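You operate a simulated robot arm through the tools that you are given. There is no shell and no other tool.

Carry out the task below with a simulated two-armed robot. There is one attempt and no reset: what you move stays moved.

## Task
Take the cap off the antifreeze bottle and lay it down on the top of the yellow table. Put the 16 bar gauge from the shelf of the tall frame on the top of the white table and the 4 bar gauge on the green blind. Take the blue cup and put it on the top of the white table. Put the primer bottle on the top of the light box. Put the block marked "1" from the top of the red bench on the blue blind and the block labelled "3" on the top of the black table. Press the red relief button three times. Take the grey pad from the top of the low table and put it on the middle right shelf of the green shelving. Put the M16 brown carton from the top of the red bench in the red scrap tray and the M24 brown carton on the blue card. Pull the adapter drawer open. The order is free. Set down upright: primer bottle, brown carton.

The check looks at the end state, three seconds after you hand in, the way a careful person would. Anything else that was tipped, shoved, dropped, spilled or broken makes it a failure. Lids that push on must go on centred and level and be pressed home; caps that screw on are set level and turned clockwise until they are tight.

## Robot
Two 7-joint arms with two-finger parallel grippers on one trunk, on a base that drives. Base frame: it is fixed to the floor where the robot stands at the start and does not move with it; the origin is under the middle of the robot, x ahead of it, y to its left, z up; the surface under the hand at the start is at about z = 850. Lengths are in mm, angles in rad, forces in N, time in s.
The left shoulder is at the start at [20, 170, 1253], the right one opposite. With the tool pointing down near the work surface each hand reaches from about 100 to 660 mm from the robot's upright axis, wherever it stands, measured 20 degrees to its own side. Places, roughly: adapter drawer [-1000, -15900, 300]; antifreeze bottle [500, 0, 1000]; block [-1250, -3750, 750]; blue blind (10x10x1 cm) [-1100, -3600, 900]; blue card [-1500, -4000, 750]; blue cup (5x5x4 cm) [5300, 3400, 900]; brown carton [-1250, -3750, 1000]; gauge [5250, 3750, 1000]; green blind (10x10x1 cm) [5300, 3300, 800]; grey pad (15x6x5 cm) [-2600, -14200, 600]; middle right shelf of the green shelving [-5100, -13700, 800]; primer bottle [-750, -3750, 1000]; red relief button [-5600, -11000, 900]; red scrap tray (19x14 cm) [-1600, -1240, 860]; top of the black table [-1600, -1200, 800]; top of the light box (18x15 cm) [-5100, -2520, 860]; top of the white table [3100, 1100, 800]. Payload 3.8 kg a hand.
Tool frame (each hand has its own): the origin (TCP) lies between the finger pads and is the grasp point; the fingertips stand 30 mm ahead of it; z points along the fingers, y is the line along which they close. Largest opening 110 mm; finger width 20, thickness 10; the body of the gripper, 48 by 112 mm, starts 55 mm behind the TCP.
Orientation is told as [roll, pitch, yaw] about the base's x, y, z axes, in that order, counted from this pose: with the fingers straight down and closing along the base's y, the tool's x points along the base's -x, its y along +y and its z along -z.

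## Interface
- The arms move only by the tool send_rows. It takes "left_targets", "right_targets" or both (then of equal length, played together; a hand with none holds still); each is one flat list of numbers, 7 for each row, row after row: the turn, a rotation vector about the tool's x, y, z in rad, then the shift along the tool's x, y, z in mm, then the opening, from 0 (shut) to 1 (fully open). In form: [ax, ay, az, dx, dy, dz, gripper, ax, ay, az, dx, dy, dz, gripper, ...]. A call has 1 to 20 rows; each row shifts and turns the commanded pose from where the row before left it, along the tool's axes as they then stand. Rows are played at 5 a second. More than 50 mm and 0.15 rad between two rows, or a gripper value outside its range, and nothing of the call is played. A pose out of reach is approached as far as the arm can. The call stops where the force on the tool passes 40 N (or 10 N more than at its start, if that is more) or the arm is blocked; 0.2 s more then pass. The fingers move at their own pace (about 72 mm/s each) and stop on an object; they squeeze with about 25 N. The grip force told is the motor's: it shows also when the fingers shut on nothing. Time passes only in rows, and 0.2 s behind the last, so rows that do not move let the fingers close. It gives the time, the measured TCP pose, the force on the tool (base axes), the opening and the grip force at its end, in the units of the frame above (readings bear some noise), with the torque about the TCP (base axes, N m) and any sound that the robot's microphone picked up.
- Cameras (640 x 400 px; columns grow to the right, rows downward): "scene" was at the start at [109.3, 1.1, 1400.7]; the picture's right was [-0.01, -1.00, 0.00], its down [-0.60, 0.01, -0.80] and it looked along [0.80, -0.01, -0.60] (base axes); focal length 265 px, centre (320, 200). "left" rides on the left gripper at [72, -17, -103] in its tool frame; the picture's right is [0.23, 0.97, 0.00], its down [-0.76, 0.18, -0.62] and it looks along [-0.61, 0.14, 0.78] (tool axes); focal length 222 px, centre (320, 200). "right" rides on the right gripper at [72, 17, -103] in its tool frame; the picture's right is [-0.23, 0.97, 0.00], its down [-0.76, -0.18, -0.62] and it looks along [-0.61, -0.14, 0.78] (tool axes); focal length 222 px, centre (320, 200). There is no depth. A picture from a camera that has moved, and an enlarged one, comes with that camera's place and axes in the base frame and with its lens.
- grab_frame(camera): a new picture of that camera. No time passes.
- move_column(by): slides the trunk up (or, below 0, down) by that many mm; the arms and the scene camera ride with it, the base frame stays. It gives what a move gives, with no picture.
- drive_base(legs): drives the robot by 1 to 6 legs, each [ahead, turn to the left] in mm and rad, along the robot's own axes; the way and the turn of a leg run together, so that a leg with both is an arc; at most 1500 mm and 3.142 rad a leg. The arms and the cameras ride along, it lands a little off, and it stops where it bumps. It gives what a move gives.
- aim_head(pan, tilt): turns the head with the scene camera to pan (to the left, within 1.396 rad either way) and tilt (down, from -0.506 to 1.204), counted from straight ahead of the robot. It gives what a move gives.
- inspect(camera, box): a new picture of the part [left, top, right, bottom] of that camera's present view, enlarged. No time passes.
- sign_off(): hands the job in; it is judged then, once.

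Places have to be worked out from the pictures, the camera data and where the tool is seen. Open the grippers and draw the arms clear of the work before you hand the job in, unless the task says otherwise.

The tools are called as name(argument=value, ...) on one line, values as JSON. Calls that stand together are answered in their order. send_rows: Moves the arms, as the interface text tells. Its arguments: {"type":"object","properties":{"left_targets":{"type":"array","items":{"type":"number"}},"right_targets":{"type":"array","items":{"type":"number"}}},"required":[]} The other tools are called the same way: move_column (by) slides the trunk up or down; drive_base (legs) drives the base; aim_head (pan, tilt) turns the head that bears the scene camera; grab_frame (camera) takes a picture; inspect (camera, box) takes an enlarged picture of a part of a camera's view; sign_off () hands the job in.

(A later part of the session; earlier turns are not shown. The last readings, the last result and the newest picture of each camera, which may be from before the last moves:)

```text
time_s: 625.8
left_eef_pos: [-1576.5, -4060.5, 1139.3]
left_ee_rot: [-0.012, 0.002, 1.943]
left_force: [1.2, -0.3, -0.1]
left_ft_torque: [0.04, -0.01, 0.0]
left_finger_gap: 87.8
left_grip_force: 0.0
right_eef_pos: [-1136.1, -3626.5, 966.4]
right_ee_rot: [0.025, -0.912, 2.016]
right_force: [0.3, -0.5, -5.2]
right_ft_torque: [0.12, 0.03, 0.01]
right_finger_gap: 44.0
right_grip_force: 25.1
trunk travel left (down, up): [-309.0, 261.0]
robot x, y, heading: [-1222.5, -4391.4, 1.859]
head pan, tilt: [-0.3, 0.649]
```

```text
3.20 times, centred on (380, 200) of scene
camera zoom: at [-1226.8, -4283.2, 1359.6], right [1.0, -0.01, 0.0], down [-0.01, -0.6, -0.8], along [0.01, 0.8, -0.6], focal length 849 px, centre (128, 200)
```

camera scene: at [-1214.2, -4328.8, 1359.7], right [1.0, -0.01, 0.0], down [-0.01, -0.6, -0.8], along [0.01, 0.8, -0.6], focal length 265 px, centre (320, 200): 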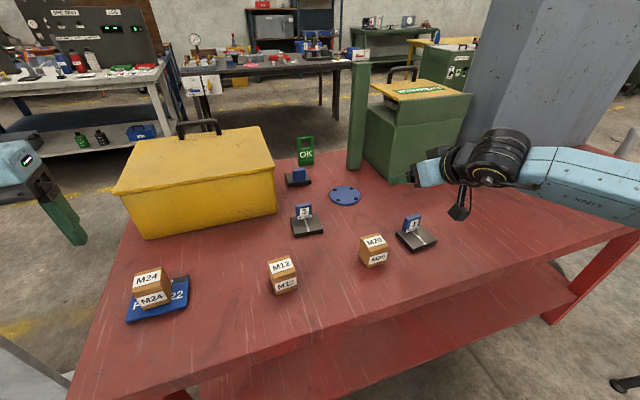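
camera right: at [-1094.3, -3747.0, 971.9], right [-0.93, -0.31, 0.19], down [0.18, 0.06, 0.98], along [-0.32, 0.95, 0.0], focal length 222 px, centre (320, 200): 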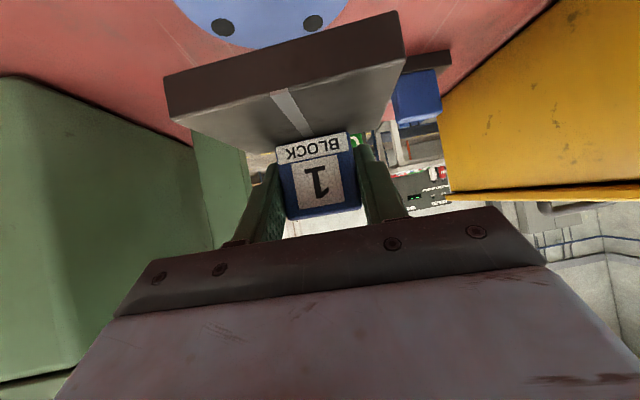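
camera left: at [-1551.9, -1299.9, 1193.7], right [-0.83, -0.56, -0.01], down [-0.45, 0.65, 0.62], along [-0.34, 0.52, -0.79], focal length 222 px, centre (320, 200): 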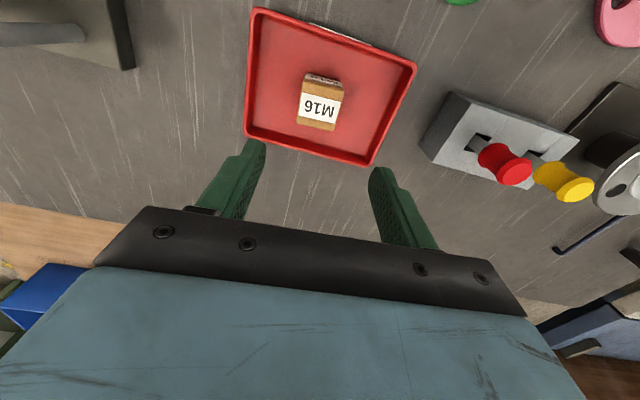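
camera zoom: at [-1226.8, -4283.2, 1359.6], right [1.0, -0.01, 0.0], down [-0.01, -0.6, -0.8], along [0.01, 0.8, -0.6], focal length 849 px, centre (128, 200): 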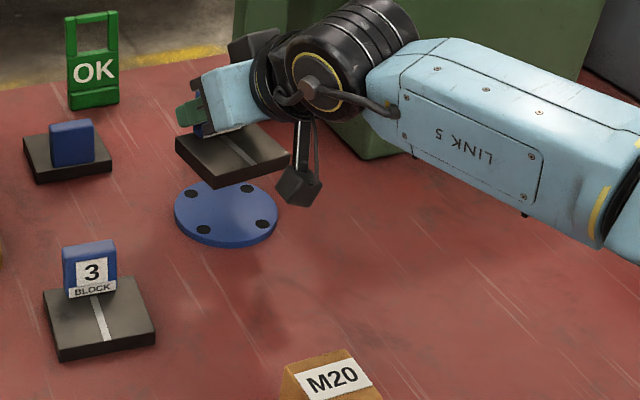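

The base is centred over the blind. I lower 50 mm and then step down.

send_rows(right_targets=[0, 0, 0, 13.2, 0, 10.2, 0.2, 0, 0, 0, 13.2, 0, 10.2, 0.2, 0, 0, 0, 13.2, 0, 10.2, 0.2, 0, 0, 0, 0, 0, 0, 0.2])

inspect(camera="scene", box=[280, 140, 440, 260])

grab_frame(camera="right")

```text
time_s: 626.8
left_eef_pos: [-1578.0, -4059.3, 1138.1]
left_ee_rot: [-0.012, 0.002, 1.943]
left_force: [-0.2, -0.2, -0.3]
left_ft_torque: [0.0, 0.0, -0.03]
left_finger_gap: 88.0
left_grip_force: 0.1
right_eef_pos: [-1138.7, -3628.8, 917.2]
right_ee_rot: [0.027, -0.91, 2.014]
right_force: [0.9, 0.0, -5.3]
right_ft_torque: [0.07, 0.05, 0.03]
right_finger_gap: 44.0
right_grip_force: 24.9
trunk travel left (down, up): [-309.0, 261.0]
robot x, y, heading: [-1224.2, -4393.8, 1.86]
head pan, tilt: [-0.3, 0.649]
```

```text
3.33 times, centred on (360, 200) of scene
camera zoom: at [-1227.6, -4283.1, 1359.6], right [1.0, -0.01, 0.0], down [-0.01, -0.6, -0.8], along [0.01, 0.8, -0.6], focal length 885 px, centre (187, 200)
```

zoom: 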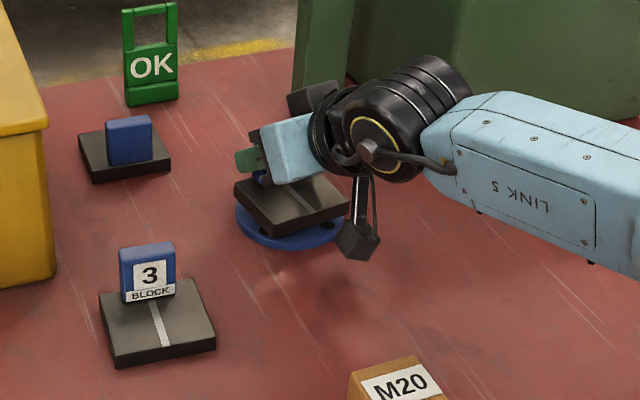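

```text
taken
camera right: at [-1095.0, -3749.2, 921.5], right [-0.93, -0.31, 0.19], down [0.18, 0.06, 0.98], along [-0.32, 0.95, 0.0], focal length 222 px, centre (320, 200)
```

right: 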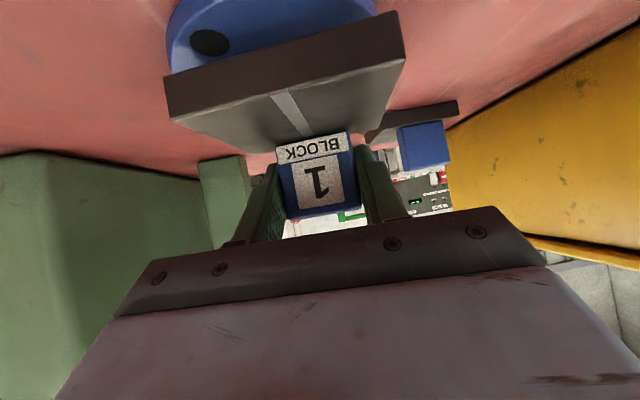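

About 12 mm above the blind. I nudge 7 mm forward, 4 mm right and lower gently.

send_rows(right_targets=[0, 0, 0, -4.3, -4, 5.5, 0.2, 0, 0, 0, 5.5, 0, 4.3, 0.2, 0, 0, 0, 0, 0, 0, 0.2])

send_rows(right_targets=[0, 0, 0, 2.4, 0, 1.8, 0.2, 0, 0, 0, 0, 0, 0, 0.2])

send_rows(right_targets=[0, 0, 0, 2.4, 0, 1.8, 0.2, 0, 0, 0, 0, 0, 0, 0.2])

inspect(camera="scene", box=[300, 150, 420, 240])

```text
time_s: 627.6
left_eef_pos: [-1577.8, -4060.6, 1139.2]
left_ee_rot: [-0.012, 0.005, 1.942]
left_force: [0.1, 0.1, -0.2]
left_ft_torque: [-0.03, 0.03, 0.01]
left_finger_gap: 88.2
left_grip_force: 0.0
right_eef_pos: [-1138.1, -3623.0, 909.8]
right_ee_rot: [0.024, -0.909, 2.018]
right_force: [-0.4, 0.1, -5.1]
right_ft_torque: [0.05, 0.06, 0.0]
right_finger_gap: 44.0
right_grip_force: 25.2
trunk travel left (down, up): [-309.0, 261.0]
robot x, y, heading: [-1222.5, -4394.5, 1.859]
head pan, tilt: [-0.3, 0.649]
```

```text
time_s: 628.2
left_eef_pos: [-1578.4, -4061.5, 1139.6]
left_ee_rot: [-0.012, 0.003, 1.942]
left_force: [-0.3, -0.1, 0.0]
left_ft_torque: [0.04, 0.01, -0.01]
left_finger_gap: 88.1
left_grip_force: 0.1
right_eef_pos: [-1137.3, -3623.0, 907.4]
right_ee_rot: [0.027, -0.91, 2.018]
right_force: [-0.4, 0.9, -4.7]
right_ft_torque: [0.04, -0.04, 0.02]
right_finger_gap: 43.7
right_grip_force: 25.8
trunk travel left (down, up): [-309.0, 261.0]
robot x, y, heading: [-1225.1, -4392.4, 1.857]
head pan, tilt: [-0.3, 0.649]
```

```text
time_s: 628.8
left_eef_pos: [-1577.0, -4059.7, 1138.6]
left_ee_rot: [-0.013, 0.002, 1.943]
left_force: [0.5, -0.3, 0.1]
left_ft_torque: [0.0, 0.01, -0.02]
left_finger_gap: 87.9
left_grip_force: 0.1
right_eef_pos: [-1136.8, -3622.0, 905.0]
right_ee_rot: [0.025, -0.911, 2.013]
right_force: [0.0, 1.0, -6.0]
right_ft_torque: [0.08, 0.05, 0.01]
right_finger_gap: 43.7
right_grip_force: 25.2
trunk travel left (down, up): [-309.0, 261.0]
robot x, y, heading: [-1219.3, -4394.6, 1.86]
head pan, tilt: [-0.3, 0.649]
```

```text
4.44 times, centred on (360, 195) of scene
camera zoom: at [-1227.6, -4283.0, 1359.6], right [1.0, -0.01, 0.0], down [-0.01, -0.6, -0.8], along [0.01, 0.8, -0.6], focal length 1180 px, centre (142, 222)
```

zoom: 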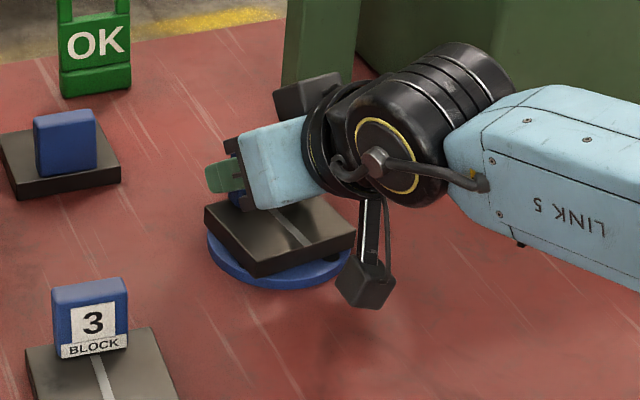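

send_rows(right_targets=[0, 0, 0, 2.0, 0, 1.5, 0.2, 0, 0, 0, 0, 0, 0, 0.2])

send_rows(right_targets=[0, 0, 0, 2.0, 0, 1.5, 0.2, 0, 0, 0, 0, 0, 0, 0.2])

send_rows(right_targets=[0, 0, 0, 1.6, 0, 1.2, 0.2, 0, 0, 0, 0, 0, 0, 0.2])

```text
time_s: 629.4
left_eef_pos: [-1579.4, -4061.4, 1138.8]
left_ee_rot: [-0.013, 0.002, 1.942]
left_force: [0.4, 0.1, -0.5]
left_ft_torque: [0.03, -0.02, 0.03]
left_finger_gap: 88.0
left_grip_force: 0.0
right_eef_pos: [-1138.1, -3622.7, 904.0]
right_ee_rot: [0.023, -0.915, 2.018]
right_force: [-1.2, 0.7, 5.7]
right_ft_torque: [-0.21, -0.58, 0.03]
right_finger_gap: 43.6
right_grip_force: 25.7
trunk travel left (down, up): [-309.0, 261.0]
robot x, y, heading: [-1225.7, -4393.0, 1.859]
head pan, tilt: [-0.3, 0.649]
```

```text
time_s: 630.0
left_eef_pos: [-1579.2, -4063.4, 1139.3]
left_ee_rot: [-0.012, 0.002, 1.944]
left_force: [-0.4, -0.2, -0.3]
left_ft_torque: [0.03, 0.05, 0.01]
left_finger_gap: 88.0
left_grip_force: 0.0
right_eef_pos: [-1138.6, -3623.1, 903.7]
right_ee_rot: [0.024, -0.918, 2.018]
right_force: [-1.2, 1.6, 13.8]
right_ft_torque: [0.28, -0.69, -0.04]
right_finger_gap: 44.3
right_grip_force: 25.4
trunk travel left (down, up): [-309.0, 261.0]
robot x, y, heading: [-1224.1, -4393.9, 1.861]
head pan, tilt: [-0.3, 0.649]
```

```text
time_s: 630.6
left_eef_pos: [-1578.3, -4062.3, 1139.3]
left_ee_rot: [-0.014, 0.003, 1.943]
left_force: [0.9, -0.2, -0.3]
left_ft_torque: [-0.03, 0.0, -0.01]
left_finger_gap: 87.8
left_grip_force: 0.1
right_eef_pos: [-1137.9, -3622.3, 901.0]
right_ee_rot: [0.024, -0.914, 2.017]
right_force: [-1.5, 2.0, 16.0]
right_ft_torque: [0.41, -0.4, 0.14]
right_finger_gap: 44.7
right_grip_force: 25.3
trunk travel left (down, up): [-309.0, 261.0]
robot x, y, heading: [-1226.5, -4391.4, 1.863]
head pan, tilt: [-0.3, 0.649]
```

The block rests on the blind. I ease up, release, and back out along the hand axis.

send_rows(right_targets=[0, 0, 0, -1.2, 0, -0.9, 0.2, 0, 0, 0, 0, 0, 0, 0.45, 0, 0, 0, 0, 0, 0, 0.65, 0, 0, 0, 0, 0, 0, 0.7, 0, 0, 0, -3, 0, -15, 0.7, 0, 0, 0, -3, 0, -25, 0.7, 0, 0, 0, -3, 0, -30, 0.7, 0, 0, 0, -3, 0, -35, 0.7, 0, 0, 0, 0, 0, -35, 0.7, 0, 0, 0, 0, 0, 0, 0.7])

grab_frame(camera="right")

inspect(camera="scene", box=[280, 140, 440, 260])

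```text
time_s: 632.8
left_eef_pos: [-1577.1, -4061.2, 1139.2]
left_ee_rot: [-0.012, 0.001, 1.944]
left_force: [0.7, 0.0, -0.2]
left_ft_torque: [0.0, 0.04, 0.0]
left_finger_gap: 88.1
left_grip_force: 0.0
right_eef_pos: [-1088.4, -3713.4, 995.3]
right_ee_rot: [0.025, -0.91, 2.015]
right_force: [0.1, 0.6, 0.4]
right_ft_torque: [0.01, 0.0, 0.01]
right_finger_gap: 77.2
right_grip_force: 0.1
trunk travel left (down, up): [-309.0, 261.0]
robot x, y, heading: [-1228.6, -4392.9, 1.86]
head pan, tilt: [-0.3, 0.649]
```

```text
taken
camera right: at [-1046.1, -3833.7, 1001.1], right [-0.93, -0.31, 0.19], down [0.18, 0.06, 0.98], along [-0.32, 0.95, 0.0], focal length 222 px, centre (320, 200)
```

right: 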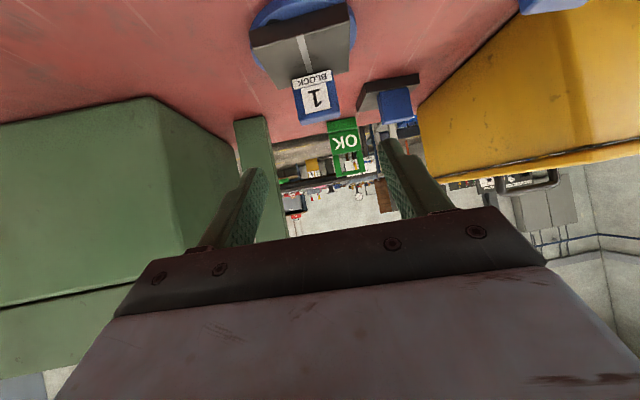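

```text
3.33 times, centred on (360, 200) of scene
camera zoom: at [-1227.9, -4283.2, 1359.6], right [1.0, -0.01, 0.0], down [-0.01, -0.6, -0.8], along [0.01, 0.8, -0.6], focal length 885 px, centre (187, 200)
```

zoom: 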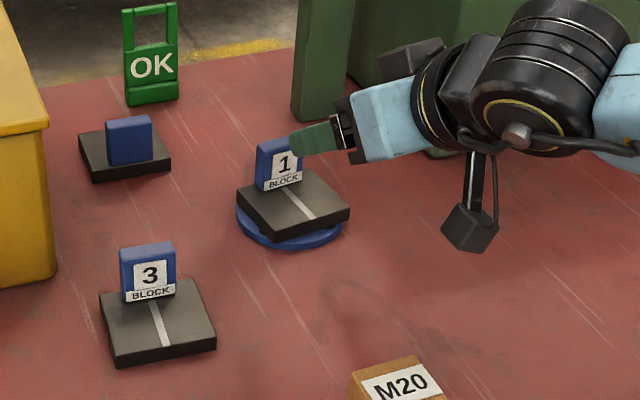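

Block 1 sits level on the blue blind. For block 3 I bring the right hand back to vertical.

send_rows(right_targets=[0, 0, 0, -8, 0, -35, 0.7, 0, 0, 0, -8, 0, -35, 0.7, 0, 0, 0, -8, 0, -35, 0.7, 0, 0.15, 0, 0, 0, 0, 0.7, 0, 0.15, 0, 0, 0, 0, 0.7, 0, 0.15, 0, 0, 0, 0, 0.7, 0, 0.15, 0, 0, 0, 0, 0.7, 0, 0.15, 0, 0, 0, 0, 0.7, 0, 0.15, 0, 0, 0, 0, 0.7, 0, 0.01, 0.115, 0, 0, 0, 0.7, 0, 0, 0.115, 0, 0, 0, 0.7, 0, 0, 0, 0, 0, 0, 0.7])

grab_frame(camera="right")

grab_frame(camera="scene")

```text
time_s: 635.4
left_eef_pos: [-1576.7, -4061.0, 1138.5]
left_ee_rot: [-0.014, 0.0, 1.943]
left_force: [0.9, 0.1, -0.2]
left_ft_torque: [0.01, 0.01, 0.01]
left_finger_gap: 87.8
left_grip_force: 0.0
right_eef_pos: [-1058.0, -3774.1, 1077.6]
right_ee_rot: [0.016, 0.002, 1.803]
right_force: [-0.6, 0.3, -0.4]
right_ft_torque: [0.02, 0.02, -0.01]
right_finger_gap: 76.9
right_grip_force: 0.0
trunk travel left (down, up): [-309.0, 261.0]
robot x, y, heading: [-1222.9, -4392.9, 1.858]
head pan, tilt: [-0.3, 0.649]
```

```text
taken
camera right: at [-1054.7, -3847.1, 1181.2], right [-1.0, 0.0, 0.02], down [0.01, 0.79, 0.62], along [-0.01, 0.62, -0.79], focal length 222 px, centre (320, 200)
```

right: 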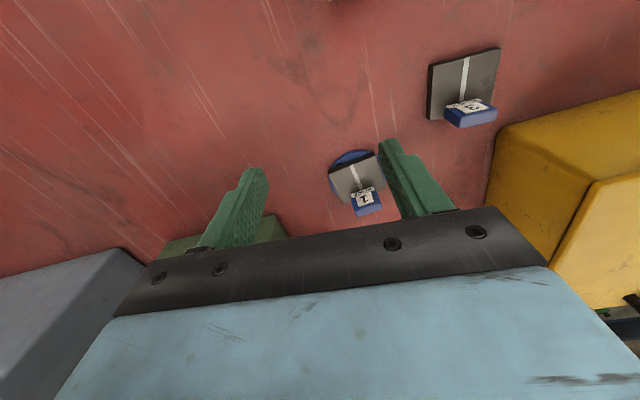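

```text
taken
camera scene: at [-1227.5, -4283.6, 1359.6], right [1.0, -0.01, 0.0], down [-0.01, -0.6, -0.8], along [0.01, 0.8, -0.6], focal length 265 px, centre (320, 200)
```

scene: 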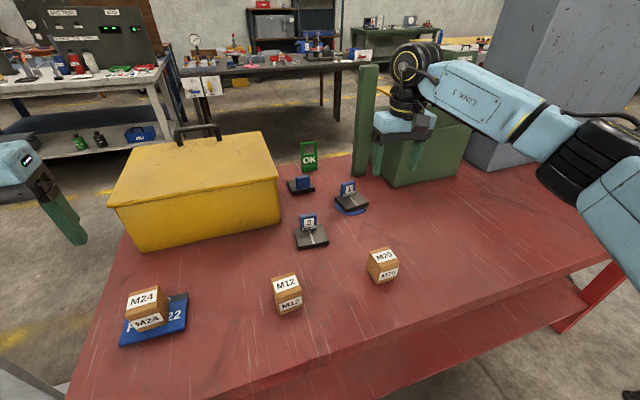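

I move over block 3 at z≈1005.

send_rows(right_targets=[0, 0, 0, -11.1, 35.8, 14, 0.65, 0, 0, 0, -11.1, 35.8, 14, 0.65, 0, 0, 0, -11.1, 35.8, 14, 0.65, 0, 0, 0, -11.1, 35.8, 14, 0.65, 0, 0, 0, -11.1, 35.8, 14, 0.65, 0, 0, 0, 0, 0, 0, 0.65])

grab_frame(camera="right")

```text
time_s: 636.8
left_eef_pos: [-1576.9, -4060.5, 1138.9]
left_ee_rot: [-0.01, 0.002, 1.943]
left_force: [0.8, 0.4, -0.3]
left_ft_torque: [0.0, 0.01, 0.01]
left_finger_gap: 87.9
left_grip_force: 0.1
right_eef_pos: [-1246.7, -3764.5, 1009.8]
right_ee_rot: [0.014, 0.003, 1.805]
right_force: [-0.7, -0.9, 0.0]
right_ft_torque: [0.0, 0.05, -0.01]
right_finger_gap: 71.4
right_grip_force: 0.0
trunk travel left (down, up): [-309.0, 261.0]
robot x, y, heading: [-1226.0, -4393.3, 1.861]
head pan, tilt: [-0.3, 0.649]
```

```text
taken
camera right: at [-1243.7, -3837.1, 1113.5], right [-1.0, 0.0, 0.02], down [0.01, 0.79, 0.62], along [-0.02, 0.62, -0.79], focal length 222 px, centre (320, 200)
```

right: 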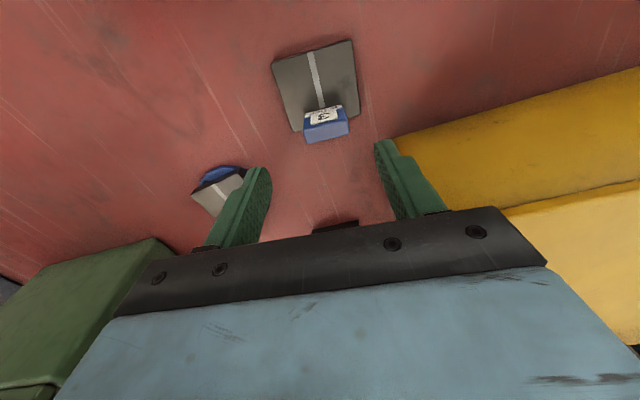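

Aligned within 6 mm. I correct and descend to z≈898.

send_rows(right_targets=[0, 0, 0, -2, 2.7, 28, 0.65, 0, 0, 0, -2, 2.7, 28, 0.65, 0, 0, 0, 0, 0, 28, 0.65, 0, 0, 0, 0, 0, 26, 0.65, 0, 0, 0, 0, 0, 0, 0.65])

grab_frame(camera="right")

inspect(camera="scene", box=[240, 120, 420, 260])

```text
time_s: 638.0
left_eef_pos: [-1578.0, -4060.1, 1137.6]
left_ee_rot: [-0.012, 0.002, 1.943]
left_force: [0.3, -0.3, -0.9]
left_ft_torque: [0.0, -0.02, 0.02]
left_finger_gap: 88.1
left_grip_force: 0.0
right_eef_pos: [-1255.6, -3762.3, 902.0]
right_ee_rot: [0.017, 0.002, 1.807]
right_force: [0.1, 0.4, 0.0]
right_ft_torque: [0.0, -0.01, 0.01]
right_finger_gap: 71.7
right_grip_force: 0.0
trunk travel left (down, up): [-309.0, 261.0]
robot x, y, heading: [-1220.7, -4391.7, 1.854]
head pan, tilt: [-0.3, 0.649]
```

```text
taken
camera right: at [-1252.6, -3835.1, 1004.3], right [-1.0, -0.01, 0.02], down [0.01, 0.79, 0.62], along [-0.02, 0.62, -0.79], focal length 222 px, centre (320, 200)
```

right: 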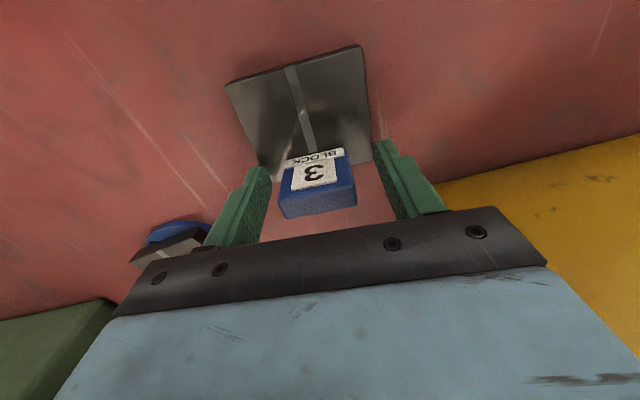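

```text
2.86 times, centred on (330, 190) of scene
camera zoom: at [-1227.4, -4283.6, 1359.7], right [1.0, -0.01, 0.0], down [-0.01, -0.6, -0.8], along [0.01, 0.8, -0.6], focal length 758 px, centre (291, 229)
```

zoom: 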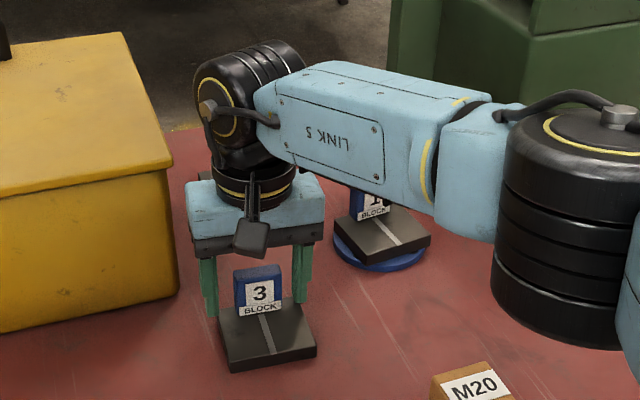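

The blue piece is centred between the fingers. I lower 4 mm more, close and lift.

send_rows(right_targets=[0, 0, 0, 0, 0, 4, 0.65, 0, 0, 0, 0, 0, 0, 0.4, 0, 0, 0, 0, 0, 0, 0.2, 0, 0, 0, 0, 0, 0, 0.2, 0, 0, 0, 0, 0, 0, 0.2])

send_rows(right_targets=[0, 0, 0, 0, 0, -10, 0.2, 0, 0, 0, 0, 0, -20, 0.2, 0, 0, 0, 0, 0, -30, 0.2, 0, 0, 0, 0, 0, -40, 0.2, 0, 0, 0, 0, 0, -40, 0.2, 0, 0, 0, 0, 0, 0, 0.2])

grab_frame(camera="right")

grab_frame(camera="scene")

```text
time_s: 639.2
left_eef_pos: [-1577.9, -4060.4, 1138.6]
left_ee_rot: [-0.012, 0.002, 1.943]
left_force: [-0.4, 0.3, 0.7]
left_ft_torque: [-0.01, 0.03, -0.03]
left_finger_gap: 87.9
left_grip_force: 0.0
right_eef_pos: [-1254.9, -3761.0, 898.1]
right_ee_rot: [0.016, 0.002, 1.805]
right_force: [1.8, 1.3, 2.1]
right_ft_torque: [-0.03, -0.46, 0.15]
right_finger_gap: 44.1
right_grip_force: 24.9
trunk travel left (down, up): [-309.0, 261.0]
robot x, y, heading: [-1225.4, -4394.4, 1.859]
head pan, tilt: [-0.3, 0.649]
```

```text
time_s: 640.6
left_eef_pos: [-1575.4, -4060.5, 1139.2]
left_ee_rot: [-0.012, 0.004, 1.942]
left_force: [0.8, 0.1, 0.5]
left_ft_torque: [0.03, -0.01, -0.01]
left_finger_gap: 87.3
left_grip_force: 0.1
right_eef_pos: [-1249.4, -3762.4, 1034.6]
right_ee_rot: [0.015, 0.003, 1.806]
right_force: [0.1, 0.2, -4.6]
right_ft_torque: [0.09, -0.03, -0.01]
right_finger_gap: 44.0
right_grip_force: 24.9
trunk travel left (down, up): [-309.0, 261.0]
robot x, y, heading: [-1220.4, -4393.1, 1.856]
head pan, tilt: [-0.3, 0.649]
```

```text
taken
camera right: at [-1247.0, -3834.6, 1138.2], right [-1.0, -0.01, 0.01], down [0.0, 0.79, 0.62], along [-0.01, 0.62, -0.79], focal length 222 px, centre (320, 200)
```

right: 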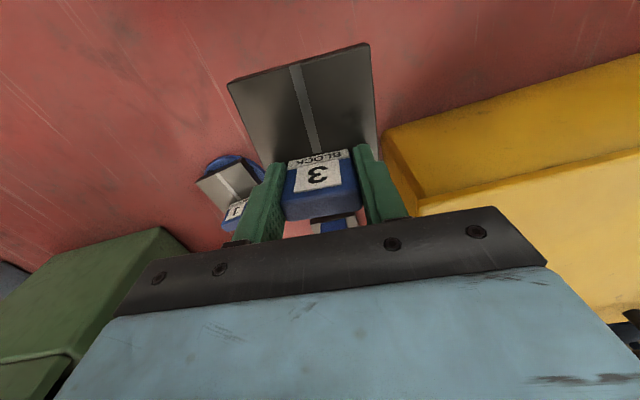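

```text
taken
camera scene: at [-1227.6, -4282.7, 1359.5], right [1.0, -0.01, 0.0], down [-0.01, -0.61, -0.8], along [0.01, 0.8, -0.61], focal length 265 px, centre (320, 200)
```

scene: 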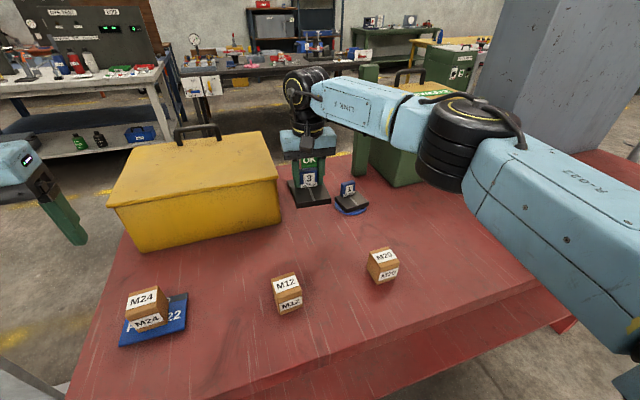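

Block 3 is held. I retract the hand a bit and drive around to the black table.

send_rows(right_targets=[0, 0, 0, 30, 0, -10, 0.2, 0, 0, 0, 30, 0, -10, 0.2, 0, 0, 0, 30, 0, -10, 0.2, 0, 0, 0, 30, 0, -10, 0.2, 0, 0, 0, 30, 0, -10, 0.2, 0, 0, 0, 0, 0, 0, 0.2])

drive_base(legs=[[-450, 0], [0, 1.37], [1500, 0], [1500, 0], [120, 0], [0, -1.66]])

```text
time_s: 642.0
left_eef_pos: [-1577.7, -4060.1, 1137.6]
left_ee_rot: [-0.013, 0.003, 1.942]
left_force: [-0.1, 0.0, -0.5]
left_ft_torque: [-0.01, -0.02, 0.02]
left_finger_gap: 88.0
left_grip_force: 0.0
right_eef_pos: [-1216.7, -3904.6, 1086.8]
right_ee_rot: [0.016, 0.0, 1.805]
right_force: [0.2, 0.9, -5.8]
right_ft_torque: [0.09, 0.02, 0.02]
right_finger_gap: 43.7
right_grip_force: 25.0
trunk travel left (down, up): [-309.0, 261.0]
robot x, y, heading: [-1226.3, -4389.5, 1.863]
head pan, tilt: [-0.3, 0.649]
```

```text
time_s: 667.0
left_eef_pos: [-4428.4, -4594.5, 1139.0]
left_ee_rot: [-0.011, 0.003, 1.609]
left_force: [0.1, -0.3, 0.0]
left_ft_torque: [0.0, -0.02, -0.01]
left_finger_gap: 88.0
left_grip_force: 0.1
right_eef_pos: [-4035.1, -4564.9, 1087.6]
right_ee_rot: [0.015, 0.003, 1.472]
right_force: [-0.5, -0.1, -5.8]
right_ft_torque: [0.07, 0.04, -0.03]
right_finger_gap: 43.9
right_grip_force: 24.8
trunk travel left (down, up): [-309.0, 261.0]
robot x, y, heading: [-4207.4, -5021.7, 1.529]
head pan, tilt: [-0.3, 0.649]
```

drive_base(legs=[[1500, 0], [0, -1.124], [1500, 0], [1470, 0], [0, 1.445]])

aim_head(pan=0.0, tilt=0.6)

grab_frame(camera="scene")

```text
time_s: 694.8
left_eef_pos: [-1700.1, -2041.6, 1138.9]
left_ee_rot: [-0.012, 0.003, 1.924]
left_force: [-0.1, 0.3, -0.7]
left_ft_torque: [0.01, 0.02, 0.01]
left_finger_gap: 88.0
left_grip_force: 0.0
right_eef_pos: [-1336.6, -1892.5, 1087.0]
right_ee_rot: [0.016, 0.001, 1.786]
right_force: [-0.5, -0.7, -5.0]
right_ft_torque: [0.07, 0.01, 0.0]
right_finger_gap: 43.9
right_grip_force: 24.8
trunk travel left (down, up): [-309.0, 261.0]
robot x, y, heading: [-1357.6, -2379.4, 1.844]
head pan, tilt: [-0.3, 0.649]
```

```text
time_s: 695.6
left_eef_pos: [-1701.1, -2041.4, 1138.2]
left_ee_rot: [-0.013, 0.002, 1.922]
left_force: [-0.3, 0.1, 0.0]
left_ft_torque: [-0.03, 0.0, -0.01]
left_finger_gap: 87.7
left_grip_force: 0.2
right_eef_pos: [-1335.7, -1889.9, 1087.2]
right_ee_rot: [0.015, 0.003, 1.786]
right_force: [-1.0, 0.5, -5.6]
right_ft_torque: [0.1, 0.01, 0.03]
right_finger_gap: 44.1
right_grip_force: 24.9
trunk travel left (down, up): [-309.0, 261.0]
robot x, y, heading: [-1353.7, -2380.6, 1.841]
head pan, tilt: [0.0, 0.6]
```

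```text
taken
camera scene: at [-1381.3, -2271.8, 1363.9], right [0.96, 0.27, 0.0], down [0.15, -0.55, -0.82], along [-0.22, 0.8, -0.57], focal length 265 px, centre (320, 200)
```

scene: 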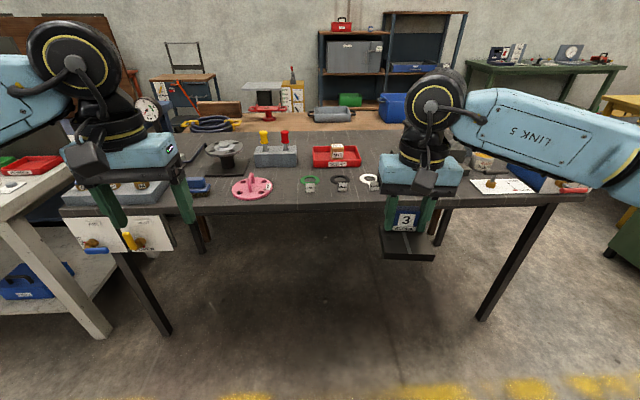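

M16 is visible in the tray. I drive 450 mm ahead to set block 3 on the free front area of the black table.

drive_base(legs=[[450, 0]])

aim_head(pan=-0.3, tilt=0.75)

grab_frame(camera="scene")

grab_frame(camera="right")

```text
time_s: 698.3
left_eef_pos: [-1820.7, -1603.9, 1138.4]
left_ee_rot: [-0.014, 0.005, 1.924]
left_force: [0.4, 0.3, -0.3]
left_ft_torque: [-0.01, -0.01, 0.01]
left_finger_gap: 88.0
left_grip_force: 0.0
right_eef_pos: [-1455.9, -1454.0, 1087.4]
right_ee_rot: [0.016, 0.003, 1.786]
right_force: [0.7, -0.4, -6.4]
right_ft_torque: [0.07, 0.05, 0.0]
right_finger_gap: 43.6
right_grip_force: 25.2
trunk travel left (down, up): [-309.0, 261.0]
robot x, y, heading: [-1474.8, -1939.3, 1.838]
head pan, tilt: [0.0, 0.6]
```

```text
time_s: 699.1
left_eef_pos: [-1819.4, -1604.2, 1138.6]
left_ee_rot: [-0.013, 0.002, 1.922]
left_force: [0.2, 0.4, -0.4]
left_ft_torque: [0.01, 0.01, -0.01]
left_finger_gap: 88.0
left_grip_force: 0.0
right_eef_pos: [-1455.6, -1456.2, 1086.6]
right_ee_rot: [0.015, 0.001, 1.784]
right_force: [-0.1, 1.0, -5.3]
right_ft_torque: [0.06, 0.04, 0.03]
right_finger_gap: 44.0
right_grip_force: 24.7
trunk travel left (down, up): [-309.0, 261.0]
robot x, y, heading: [-1475.4, -1943.0, 1.837]
head pan, tilt: [-0.3, 0.75]
```

```text
taken
camera scene: at [-1475.4, -1837.4, 1351.0], right [1.0, -0.03, 0.0], down [-0.02, -0.68, -0.73], along [0.02, 0.73, -0.68], focal length 265 px, centre (320, 200)
```

scene: 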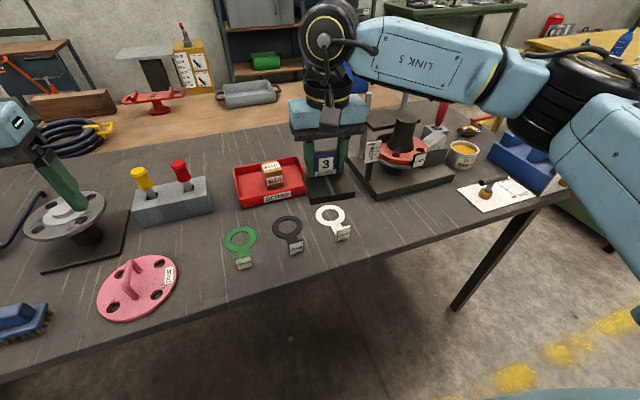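

```text
taken
camera right: at [-1453.8, -1527.9, 1190.0], right [-1.0, 0.02, 0.01], down [0.02, 0.79, 0.62], along [0.0, 0.62, -0.79], focal length 222 px, centre (320, 200)
```

right: 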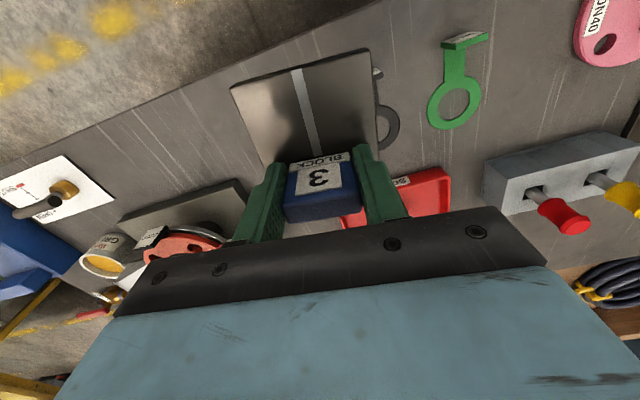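

The free area between the white shackle and the paper is centred near [−1295, −1390]. I move block 3 over it.

send_rows(right_targets=[0, 0, 0, -10.5, -34.2, 0, 0.2, 0, 0, 0, -10.5, -34.2, 0, 0.2, 0, 0, 0, -10.5, -34.2, 0, 0.2, 0, 0, 0, -10.5, -34.2, 0, 0.2, 0, 0, 0, -10.5, -34.2, 0, 0.2, 0, 0, 0, 0, 0, 0, 0.2])

grab_frame(camera="right")

grab_frame(camera="scene")

```text
time_s: 700.5
left_eef_pos: [-1821.3, -1604.9, 1138.8]
left_ee_rot: [-0.013, 0.001, 1.92]
left_force: [0.1, -0.4, -0.1]
left_ft_torque: [-0.01, -0.02, 0.03]
left_finger_gap: 88.0
left_grip_force: 0.1
right_eef_pos: [-1297.9, -1367.4, 1086.1]
right_ee_rot: [0.016, 0.001, 1.785]
right_force: [0.9, -0.3, -5.8]
right_ft_torque: [0.09, 0.02, -0.01]
right_finger_gap: 43.5
right_grip_force: 25.3
trunk travel left (down, up): [-309.0, 261.0]
robot x, y, heading: [-1472.8, -1942.9, 1.836]
head pan, tilt: [-0.3, 0.75]
```

```text
taken
camera right: at [-1297.7, -1440.3, 1188.6], right [-1.0, 0.01, 0.01], down [0.02, 0.79, 0.62], along [0.0, 0.62, -0.79], focal length 222 px, centre (320, 200)
```

right: 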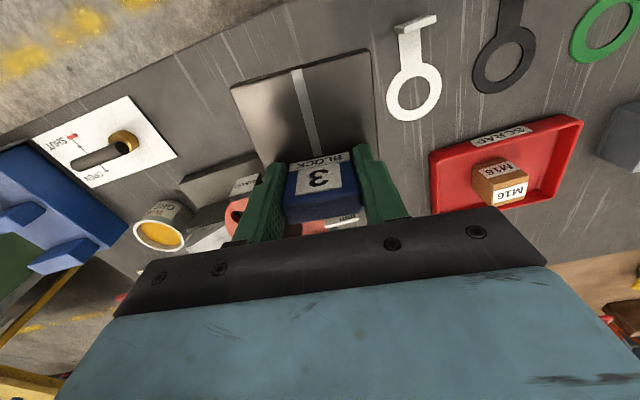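

```text
taken
camera scene: at [-1475.7, -1837.5, 1351.0], right [1.0, -0.03, 0.0], down [-0.02, -0.68, -0.73], along [0.02, 0.73, -0.68], focal length 265 px, centre (320, 200)
```

scene: 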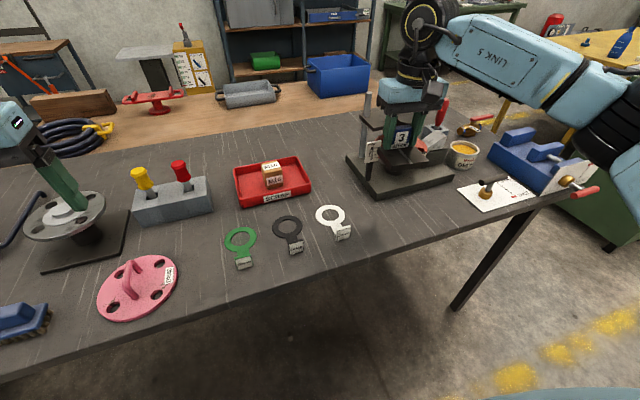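

Clear space below. I lower block 3 by 175 mm.

send_rows(right_targets=[0, 0, 0, 0, 0, 30, 0.2, 0, 0, 0, 0, 0, 30, 0.2, 0, 0, 0, 0, 0, 30, 0.2, 0, 0, 0, 0, 0, 30, 0.2, 0, 0, 0, 0, 0, 30, 0.2, 0, 0, 0, 0, 0, 20, 0.2, 0, 0, 0, 0, 0, 0, 0.2])

grab_frame(camera="right")

inspect(camera="scene", box=[300, 110, 500, 270])

```text
time_s: 702.1
left_eef_pos: [-1820.5, -1603.6, 1137.9]
left_ee_rot: [-0.014, 0.002, 1.92]
left_force: [0.2, -0.2, 0.8]
left_ft_torque: [0.01, -0.02, -0.02]
left_finger_gap: 88.1
left_grip_force: 0.1
right_eef_pos: [-1301.9, -1367.2, 915.2]
right_ee_rot: [0.015, 0.003, 1.783]
right_force: [1.0, 0.3, -5.6]
right_ft_torque: [0.11, 0.04, 0.01]
right_finger_gap: 44.0
right_grip_force: 24.6
trunk travel left (down, up): [-309.0, 261.0]
robot x, y, heading: [-1474.9, -1944.1, 1.835]
head pan, tilt: [-0.3, 0.75]
```

```text
taken
camera right: at [-1299.8, -1440.3, 1017.1], right [-1.0, 0.02, 0.01], down [0.02, 0.79, 0.62], along [0.0, 0.62, -0.79], focal length 222 px, centre (320, 200)
```

right: 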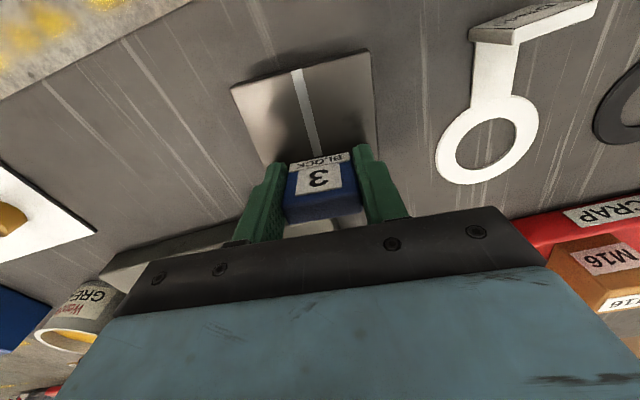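

```text
2.50 times, centred on (400, 190) of scene
camera zoom: at [-1475.1, -1837.4, 1351.0], right [1.0, -0.03, 0.0], down [-0.02, -0.68, -0.73], along [0.02, 0.73, -0.68], focal length 664 px, centre (120, 225)
```

zoom: 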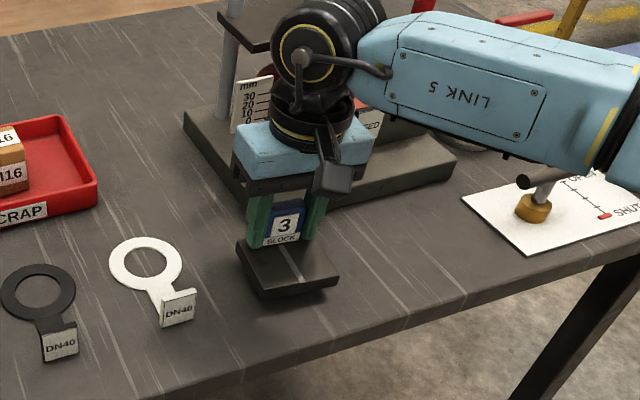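

Nearly down in a clear spot. I step down until contact.

send_rows(right_targets=[0, 0, 0, 0, 0, 6, 0.2, 0, 0, 0, 0, 0, 4, 0.2, 0, 0, 0, 0, 0, 0, 0.2])

send_rows(right_targets=[0, 0, 0, 0, 0, 3, 0.2, 0, 0, 0, 0, 0, 0, 0.2])

send_rows(right_targets=[0, 0, 0, 0, 0, 3, 0.2, 0, 0, 0, 0, 0, 0, 0.2])

```text
time_s: 702.9
left_eef_pos: [-1821.7, -1603.9, 1138.0]
left_ee_rot: [-0.013, 0.003, 1.921]
left_force: [0.0, 0.3, 0.6]
left_ft_torque: [0.0, -0.02, -0.04]
left_finger_gap: 88.0
left_grip_force: 0.0
right_eef_pos: [-1300.8, -1367.9, 904.9]
right_ee_rot: [0.016, 0.005, 1.787]
right_force: [0.2, 0.0, -5.7]
right_ft_torque: [0.09, 0.02, 0.03]
right_finger_gap: 44.3
right_grip_force: 24.9
trunk travel left (down, up): [-309.0, 261.0]
robot x, y, heading: [-1475.8, -1942.5, 1.839]
head pan, tilt: [-0.3, 0.75]
```

```text
time_s: 703.5
left_eef_pos: [-1819.3, -1604.5, 1138.4]
left_ee_rot: [-0.012, 0.003, 1.921]
left_force: [-0.2, 0.1, 0.9]
left_ft_torque: [0.0, 0.04, -0.03]
left_finger_gap: 88.1
left_grip_force: 0.0
right_eef_pos: [-1300.9, -1367.7, 900.1]
right_ee_rot: [0.017, 0.003, 1.784]
right_force: [0.9, -0.6, -5.8]
right_ft_torque: [0.08, 0.03, -0.02]
right_finger_gap: 43.9
right_grip_force: 25.3
trunk travel left (down, up): [-309.0, 261.0]
robot x, y, heading: [-1471.2, -1942.3, 1.839]
head pan, tilt: [-0.3, 0.75]
```

```text
time_s: 704.1
left_eef_pos: [-1820.2, -1604.5, 1138.7]
left_ee_rot: [-0.012, 0.003, 1.921]
left_force: [-0.3, 0.8, 0.5]
left_ft_torque: [0.0, -0.03, 0.02]
left_finger_gap: 87.8
left_grip_force: 0.1
right_eef_pos: [-1301.2, -1368.5, 897.4]
right_ee_rot: [0.014, 0.002, 1.784]
right_force: [1.0, 0.5, -1.5]
right_ft_torque: [-0.1, -0.21, 0.04]
right_finger_gap: 43.7
right_grip_force: 24.8
trunk travel left (down, up): [-309.0, 261.0]
robot x, y, heading: [-1473.5, -1941.8, 1.836]
head pan, tilt: [-0.3, 0.75]
```

Contact starts. One more mm, then release and lift straight up.

send_rows(right_targets=[0, 0, 0, 0, 0, 1.5, 0.2, 0, 0, 0, 0, 0, 0, 0.2, 0, 0, 0, 0, 0, 0, 0.45, 0, 0, 0, 0, 0, 0, 0.65, 0, 0, 0, 0, 0, 0, 0.65, 0, 0, 0, 0, 0, -20, 0.65, 0, 0, 0, 0, 0, -35, 0.65, 0, 0, 0, 0, 0, -40, 0.65, 0, 0, 0, 0, 0, -40, 0.65, 0, 0, 0, 0, 0, -40, 0.65])

grab_frame(camera="right")

inspect(camera="scene", box=[220, 110, 460, 270])

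```text
time_s: 706.3
left_eef_pos: [-1821.4, -1603.9, 1138.8]
left_ee_rot: [-0.012, 0.002, 1.92]
left_force: [0.5, 0.8, 0.5]
left_ft_torque: [-0.05, 0.04, -0.03]
left_finger_gap: 87.9
left_grip_force: 0.1
right_eef_pos: [-1299.3, -1368.7, 1071.2]
right_ee_rot: [0.015, 0.001, 1.785]
right_force: [-0.2, 0.4, 0.8]
right_ft_torque: [-0.04, 0.0, -0.01]
right_finger_gap: 71.5
right_grip_force: 0.1
trunk travel left (down, up): [-309.0, 261.0]
robot x, y, heading: [-1474.8, -1942.3, 1.838]
head pan, tilt: [-0.3, 0.75]
```

```text
taken
camera right: at [-1298.3, -1441.9, 1174.4], right [-1.0, 0.02, 0.01], down [0.02, 0.79, 0.62], along [0.0, 0.62, -0.79], focal length 222 px, centre (320, 200)
```

right: 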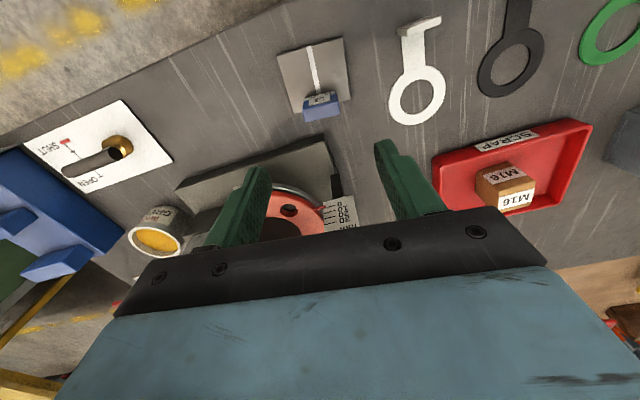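

```text
2.50 times, centred on (340, 190) of scene
camera zoom: at [-1475.5, -1838.1, 1351.1], right [1.0, -0.03, 0.0], down [-0.02, -0.68, -0.73], along [0.02, 0.73, -0.68], focal length 664 px, centre (270, 225)
```

zoom: 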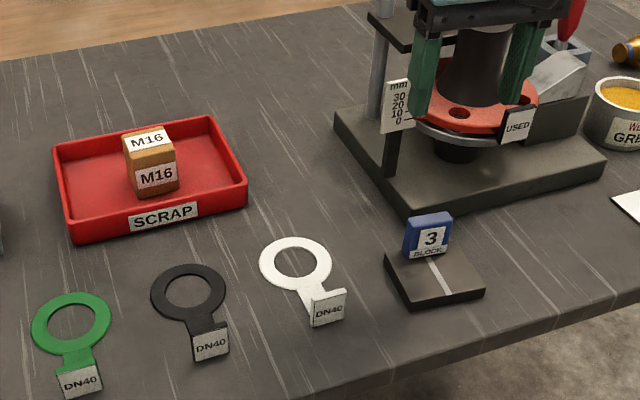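

Block 3 stands on the black table. Now I retract the right hand and head south toward the relief button.

send_rows(right_targets=[0, 0, 0, 35, 0, -10, 0.5, 0, 0, 0, 35, 0, -10, 0.5, 0, 0, 0, 35, 10, -10, 0.5, 0, 0, 0, 35, 10, 0, 0.5, 0, 0, 0, 20, 10, 0, 0.5], left_targets=[0, 0, 0, 20, 0, -10, 0.5, 0, 0, 0, 20, 0, -10, 0.5, 0, 0, 0, 20, 0, -10, 0.5, 0, 0, 0, 20, 0, 0, 0.5, 0, 0, 0, 0, 0, 0, 0.5])

drive_base(legs=[[-450, 0], [0, 1.68], [1500, 0], [1400, 0], [0, 1.1]])

aim_head(pan=-0.2, tilt=0.25)

grab_frame(camera="scene")

```text
time_s: 707.5
left_eef_pos: [-1791.6, -1680.2, 1168.9]
left_ee_rot: [-0.012, 0.0, 1.924]
left_force: [-0.3, 0.1, 0.6]
left_ft_torque: [-0.01, 0.01, -0.03]
left_finger_gap: 55.0
left_grip_force: 0.0
right_eef_pos: [-1294.2, -1531.4, 1101.9]
right_ee_rot: [0.016, 0.002, 1.784]
right_force: [0.6, -0.1, 1.1]
right_ft_torque: [-0.01, 0.0, 0.0]
right_finger_gap: 55.0
right_grip_force: 0.1
trunk travel left (down, up): [-309.0, 261.0]
robot x, y, heading: [-1473.9, -1941.7, 1.832]
head pan, tilt: [-0.3, 0.75]
```

```text
time_s: 730.8
left_eef_pos: [-3846.0, -3835.5, 1169.1]
left_ee_rot: [-0.012, 0.002, -1.576]
left_force: [-0.3, 0.3, -0.4]
left_ft_torque: [0.0, 0.0, -0.03]
left_finger_gap: 54.9
left_grip_force: 0.1
right_eef_pos: [-4366.6, -3801.2, 1102.6]
right_ee_rot: [0.014, 0.002, -1.712]
right_force: [0.1, 0.4, -1.3]
right_ft_torque: [0.0, -0.04, 0.0]
right_finger_gap: 54.9
right_grip_force: 0.0
trunk travel left (down, up): [-309.0, 261.0]
robot x, y, heading: [-4056.3, -3481.2, -1.664]
head pan, tilt: [-0.3, 0.75]
```

```text
time_s: 731.7
left_eef_pos: [-3847.1, -3834.4, 1168.6]
left_ee_rot: [-0.013, 0.003, -1.577]
left_force: [0.5, -0.8, 0.2]
left_ft_torque: [0.0, 0.0, -0.02]
left_finger_gap: 54.8
left_grip_force: 0.1
right_eef_pos: [-4366.8, -3801.7, 1102.7]
right_ee_rot: [0.017, 0.001, -1.715]
right_force: [-0.3, 0.1, -0.5]
right_ft_torque: [0.01, -0.03, 0.01]
right_finger_gap: 55.0
right_grip_force: 0.1
trunk travel left (down, up): [-309.0, 261.0]
robot x, y, heading: [-4053.1, -3479.1, -1.658]
head pan, tilt: [-0.201, 0.25]
```

```text
taken
camera scene: at [-4080.1, -3586.0, 1396.0], right [-0.96, 0.29, 0.0], down [0.07, 0.24, -0.97], along [-0.28, -0.93, -0.25], focal length 265 px, centre (320, 200)
```

scene: 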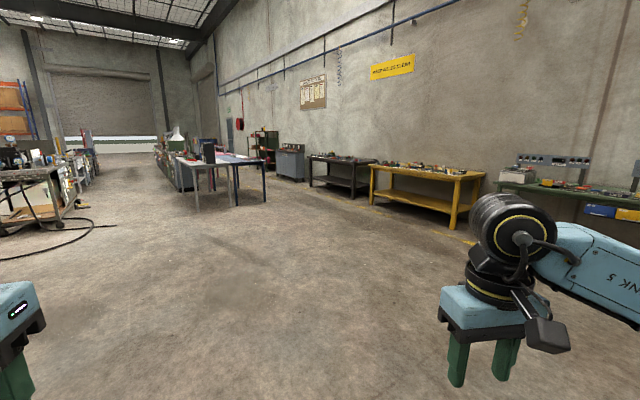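

inspect(camera="scene", box=[130, 90, 390, 220])

```text
2.46 times, centred on (260, 155) of scene
camera zoom: at [-4080.1, -3586.0, 1396.0], right [-0.96, 0.29, 0.0], down [0.07, 0.24, -0.97], along [-0.28, -0.93, -0.25], focal length 653 px, centre (468, 311)
```

zoom: 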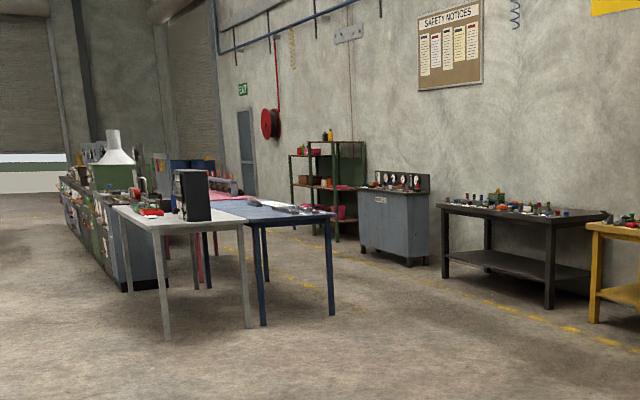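

The route south is clear along the aisle by the wall benches. I drive about 4 m further.

drive_base(legs=[[0, -0.144], [1500, 0], [1500, 0], [1000, 0]])

aim_head(pan=0.1, tilt=0.25)

grab_frame(camera="scene")

```text
time_s: 751.7
left_eef_pos: [-4906.6, -7766.1, 1168.0]
left_ee_rot: [-0.012, 0.001, -1.734]
left_force: [0.4, -0.4, -1.0]
left_ft_torque: [0.04, -0.01, -0.01]
left_finger_gap: 55.0
left_grip_force: 0.1
right_eef_pos: [-5414.4, -7652.1, 1102.8]
right_ee_rot: [0.016, 0.001, -1.869]
right_force: [-0.4, 0.5, -1.0]
right_ft_torque: [0.02, 0.03, -0.02]
right_finger_gap: 54.9
right_grip_force: 0.0
trunk travel left (down, up): [-309.0, 261.0]
robot x, y, heading: [-5056.4, -7381.0, -1.812]
head pan, tilt: [-0.201, 0.25]
```

```text
time_s: 752.5
left_eef_pos: [-4906.8, -7764.5, 1168.7]
left_ee_rot: [-0.013, 0.002, -1.732]
left_force: [0.0, 1.3, 1.3]
left_ft_torque: [-0.01, -0.01, 0.02]
left_finger_gap: 55.0
left_grip_force: 0.0
right_eef_pos: [-5414.6, -7652.3, 1102.9]
right_ee_rot: [0.015, 0.001, -1.868]
right_force: [0.1, 0.2, -0.2]
right_ft_torque: [0.01, -0.03, 0.0]
right_finger_gap: 55.0
right_grip_force: 0.1
trunk travel left (down, up): [-309.0, 261.0]
robot x, y, heading: [-5054.7, -7381.4, -1.816]
head pan, tilt: [0.099, 0.25]
```

```text
taken
camera scene: at [-5072.5, -7490.9, 1396.1], right [-0.99, 0.15, 0.0], down [0.04, 0.24, -0.97], along [-0.14, -0.96, -0.25], focal length 265 px, centre (320, 200)
```

scene: 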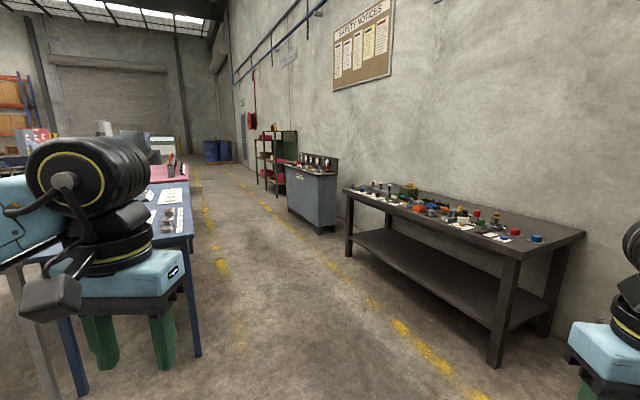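

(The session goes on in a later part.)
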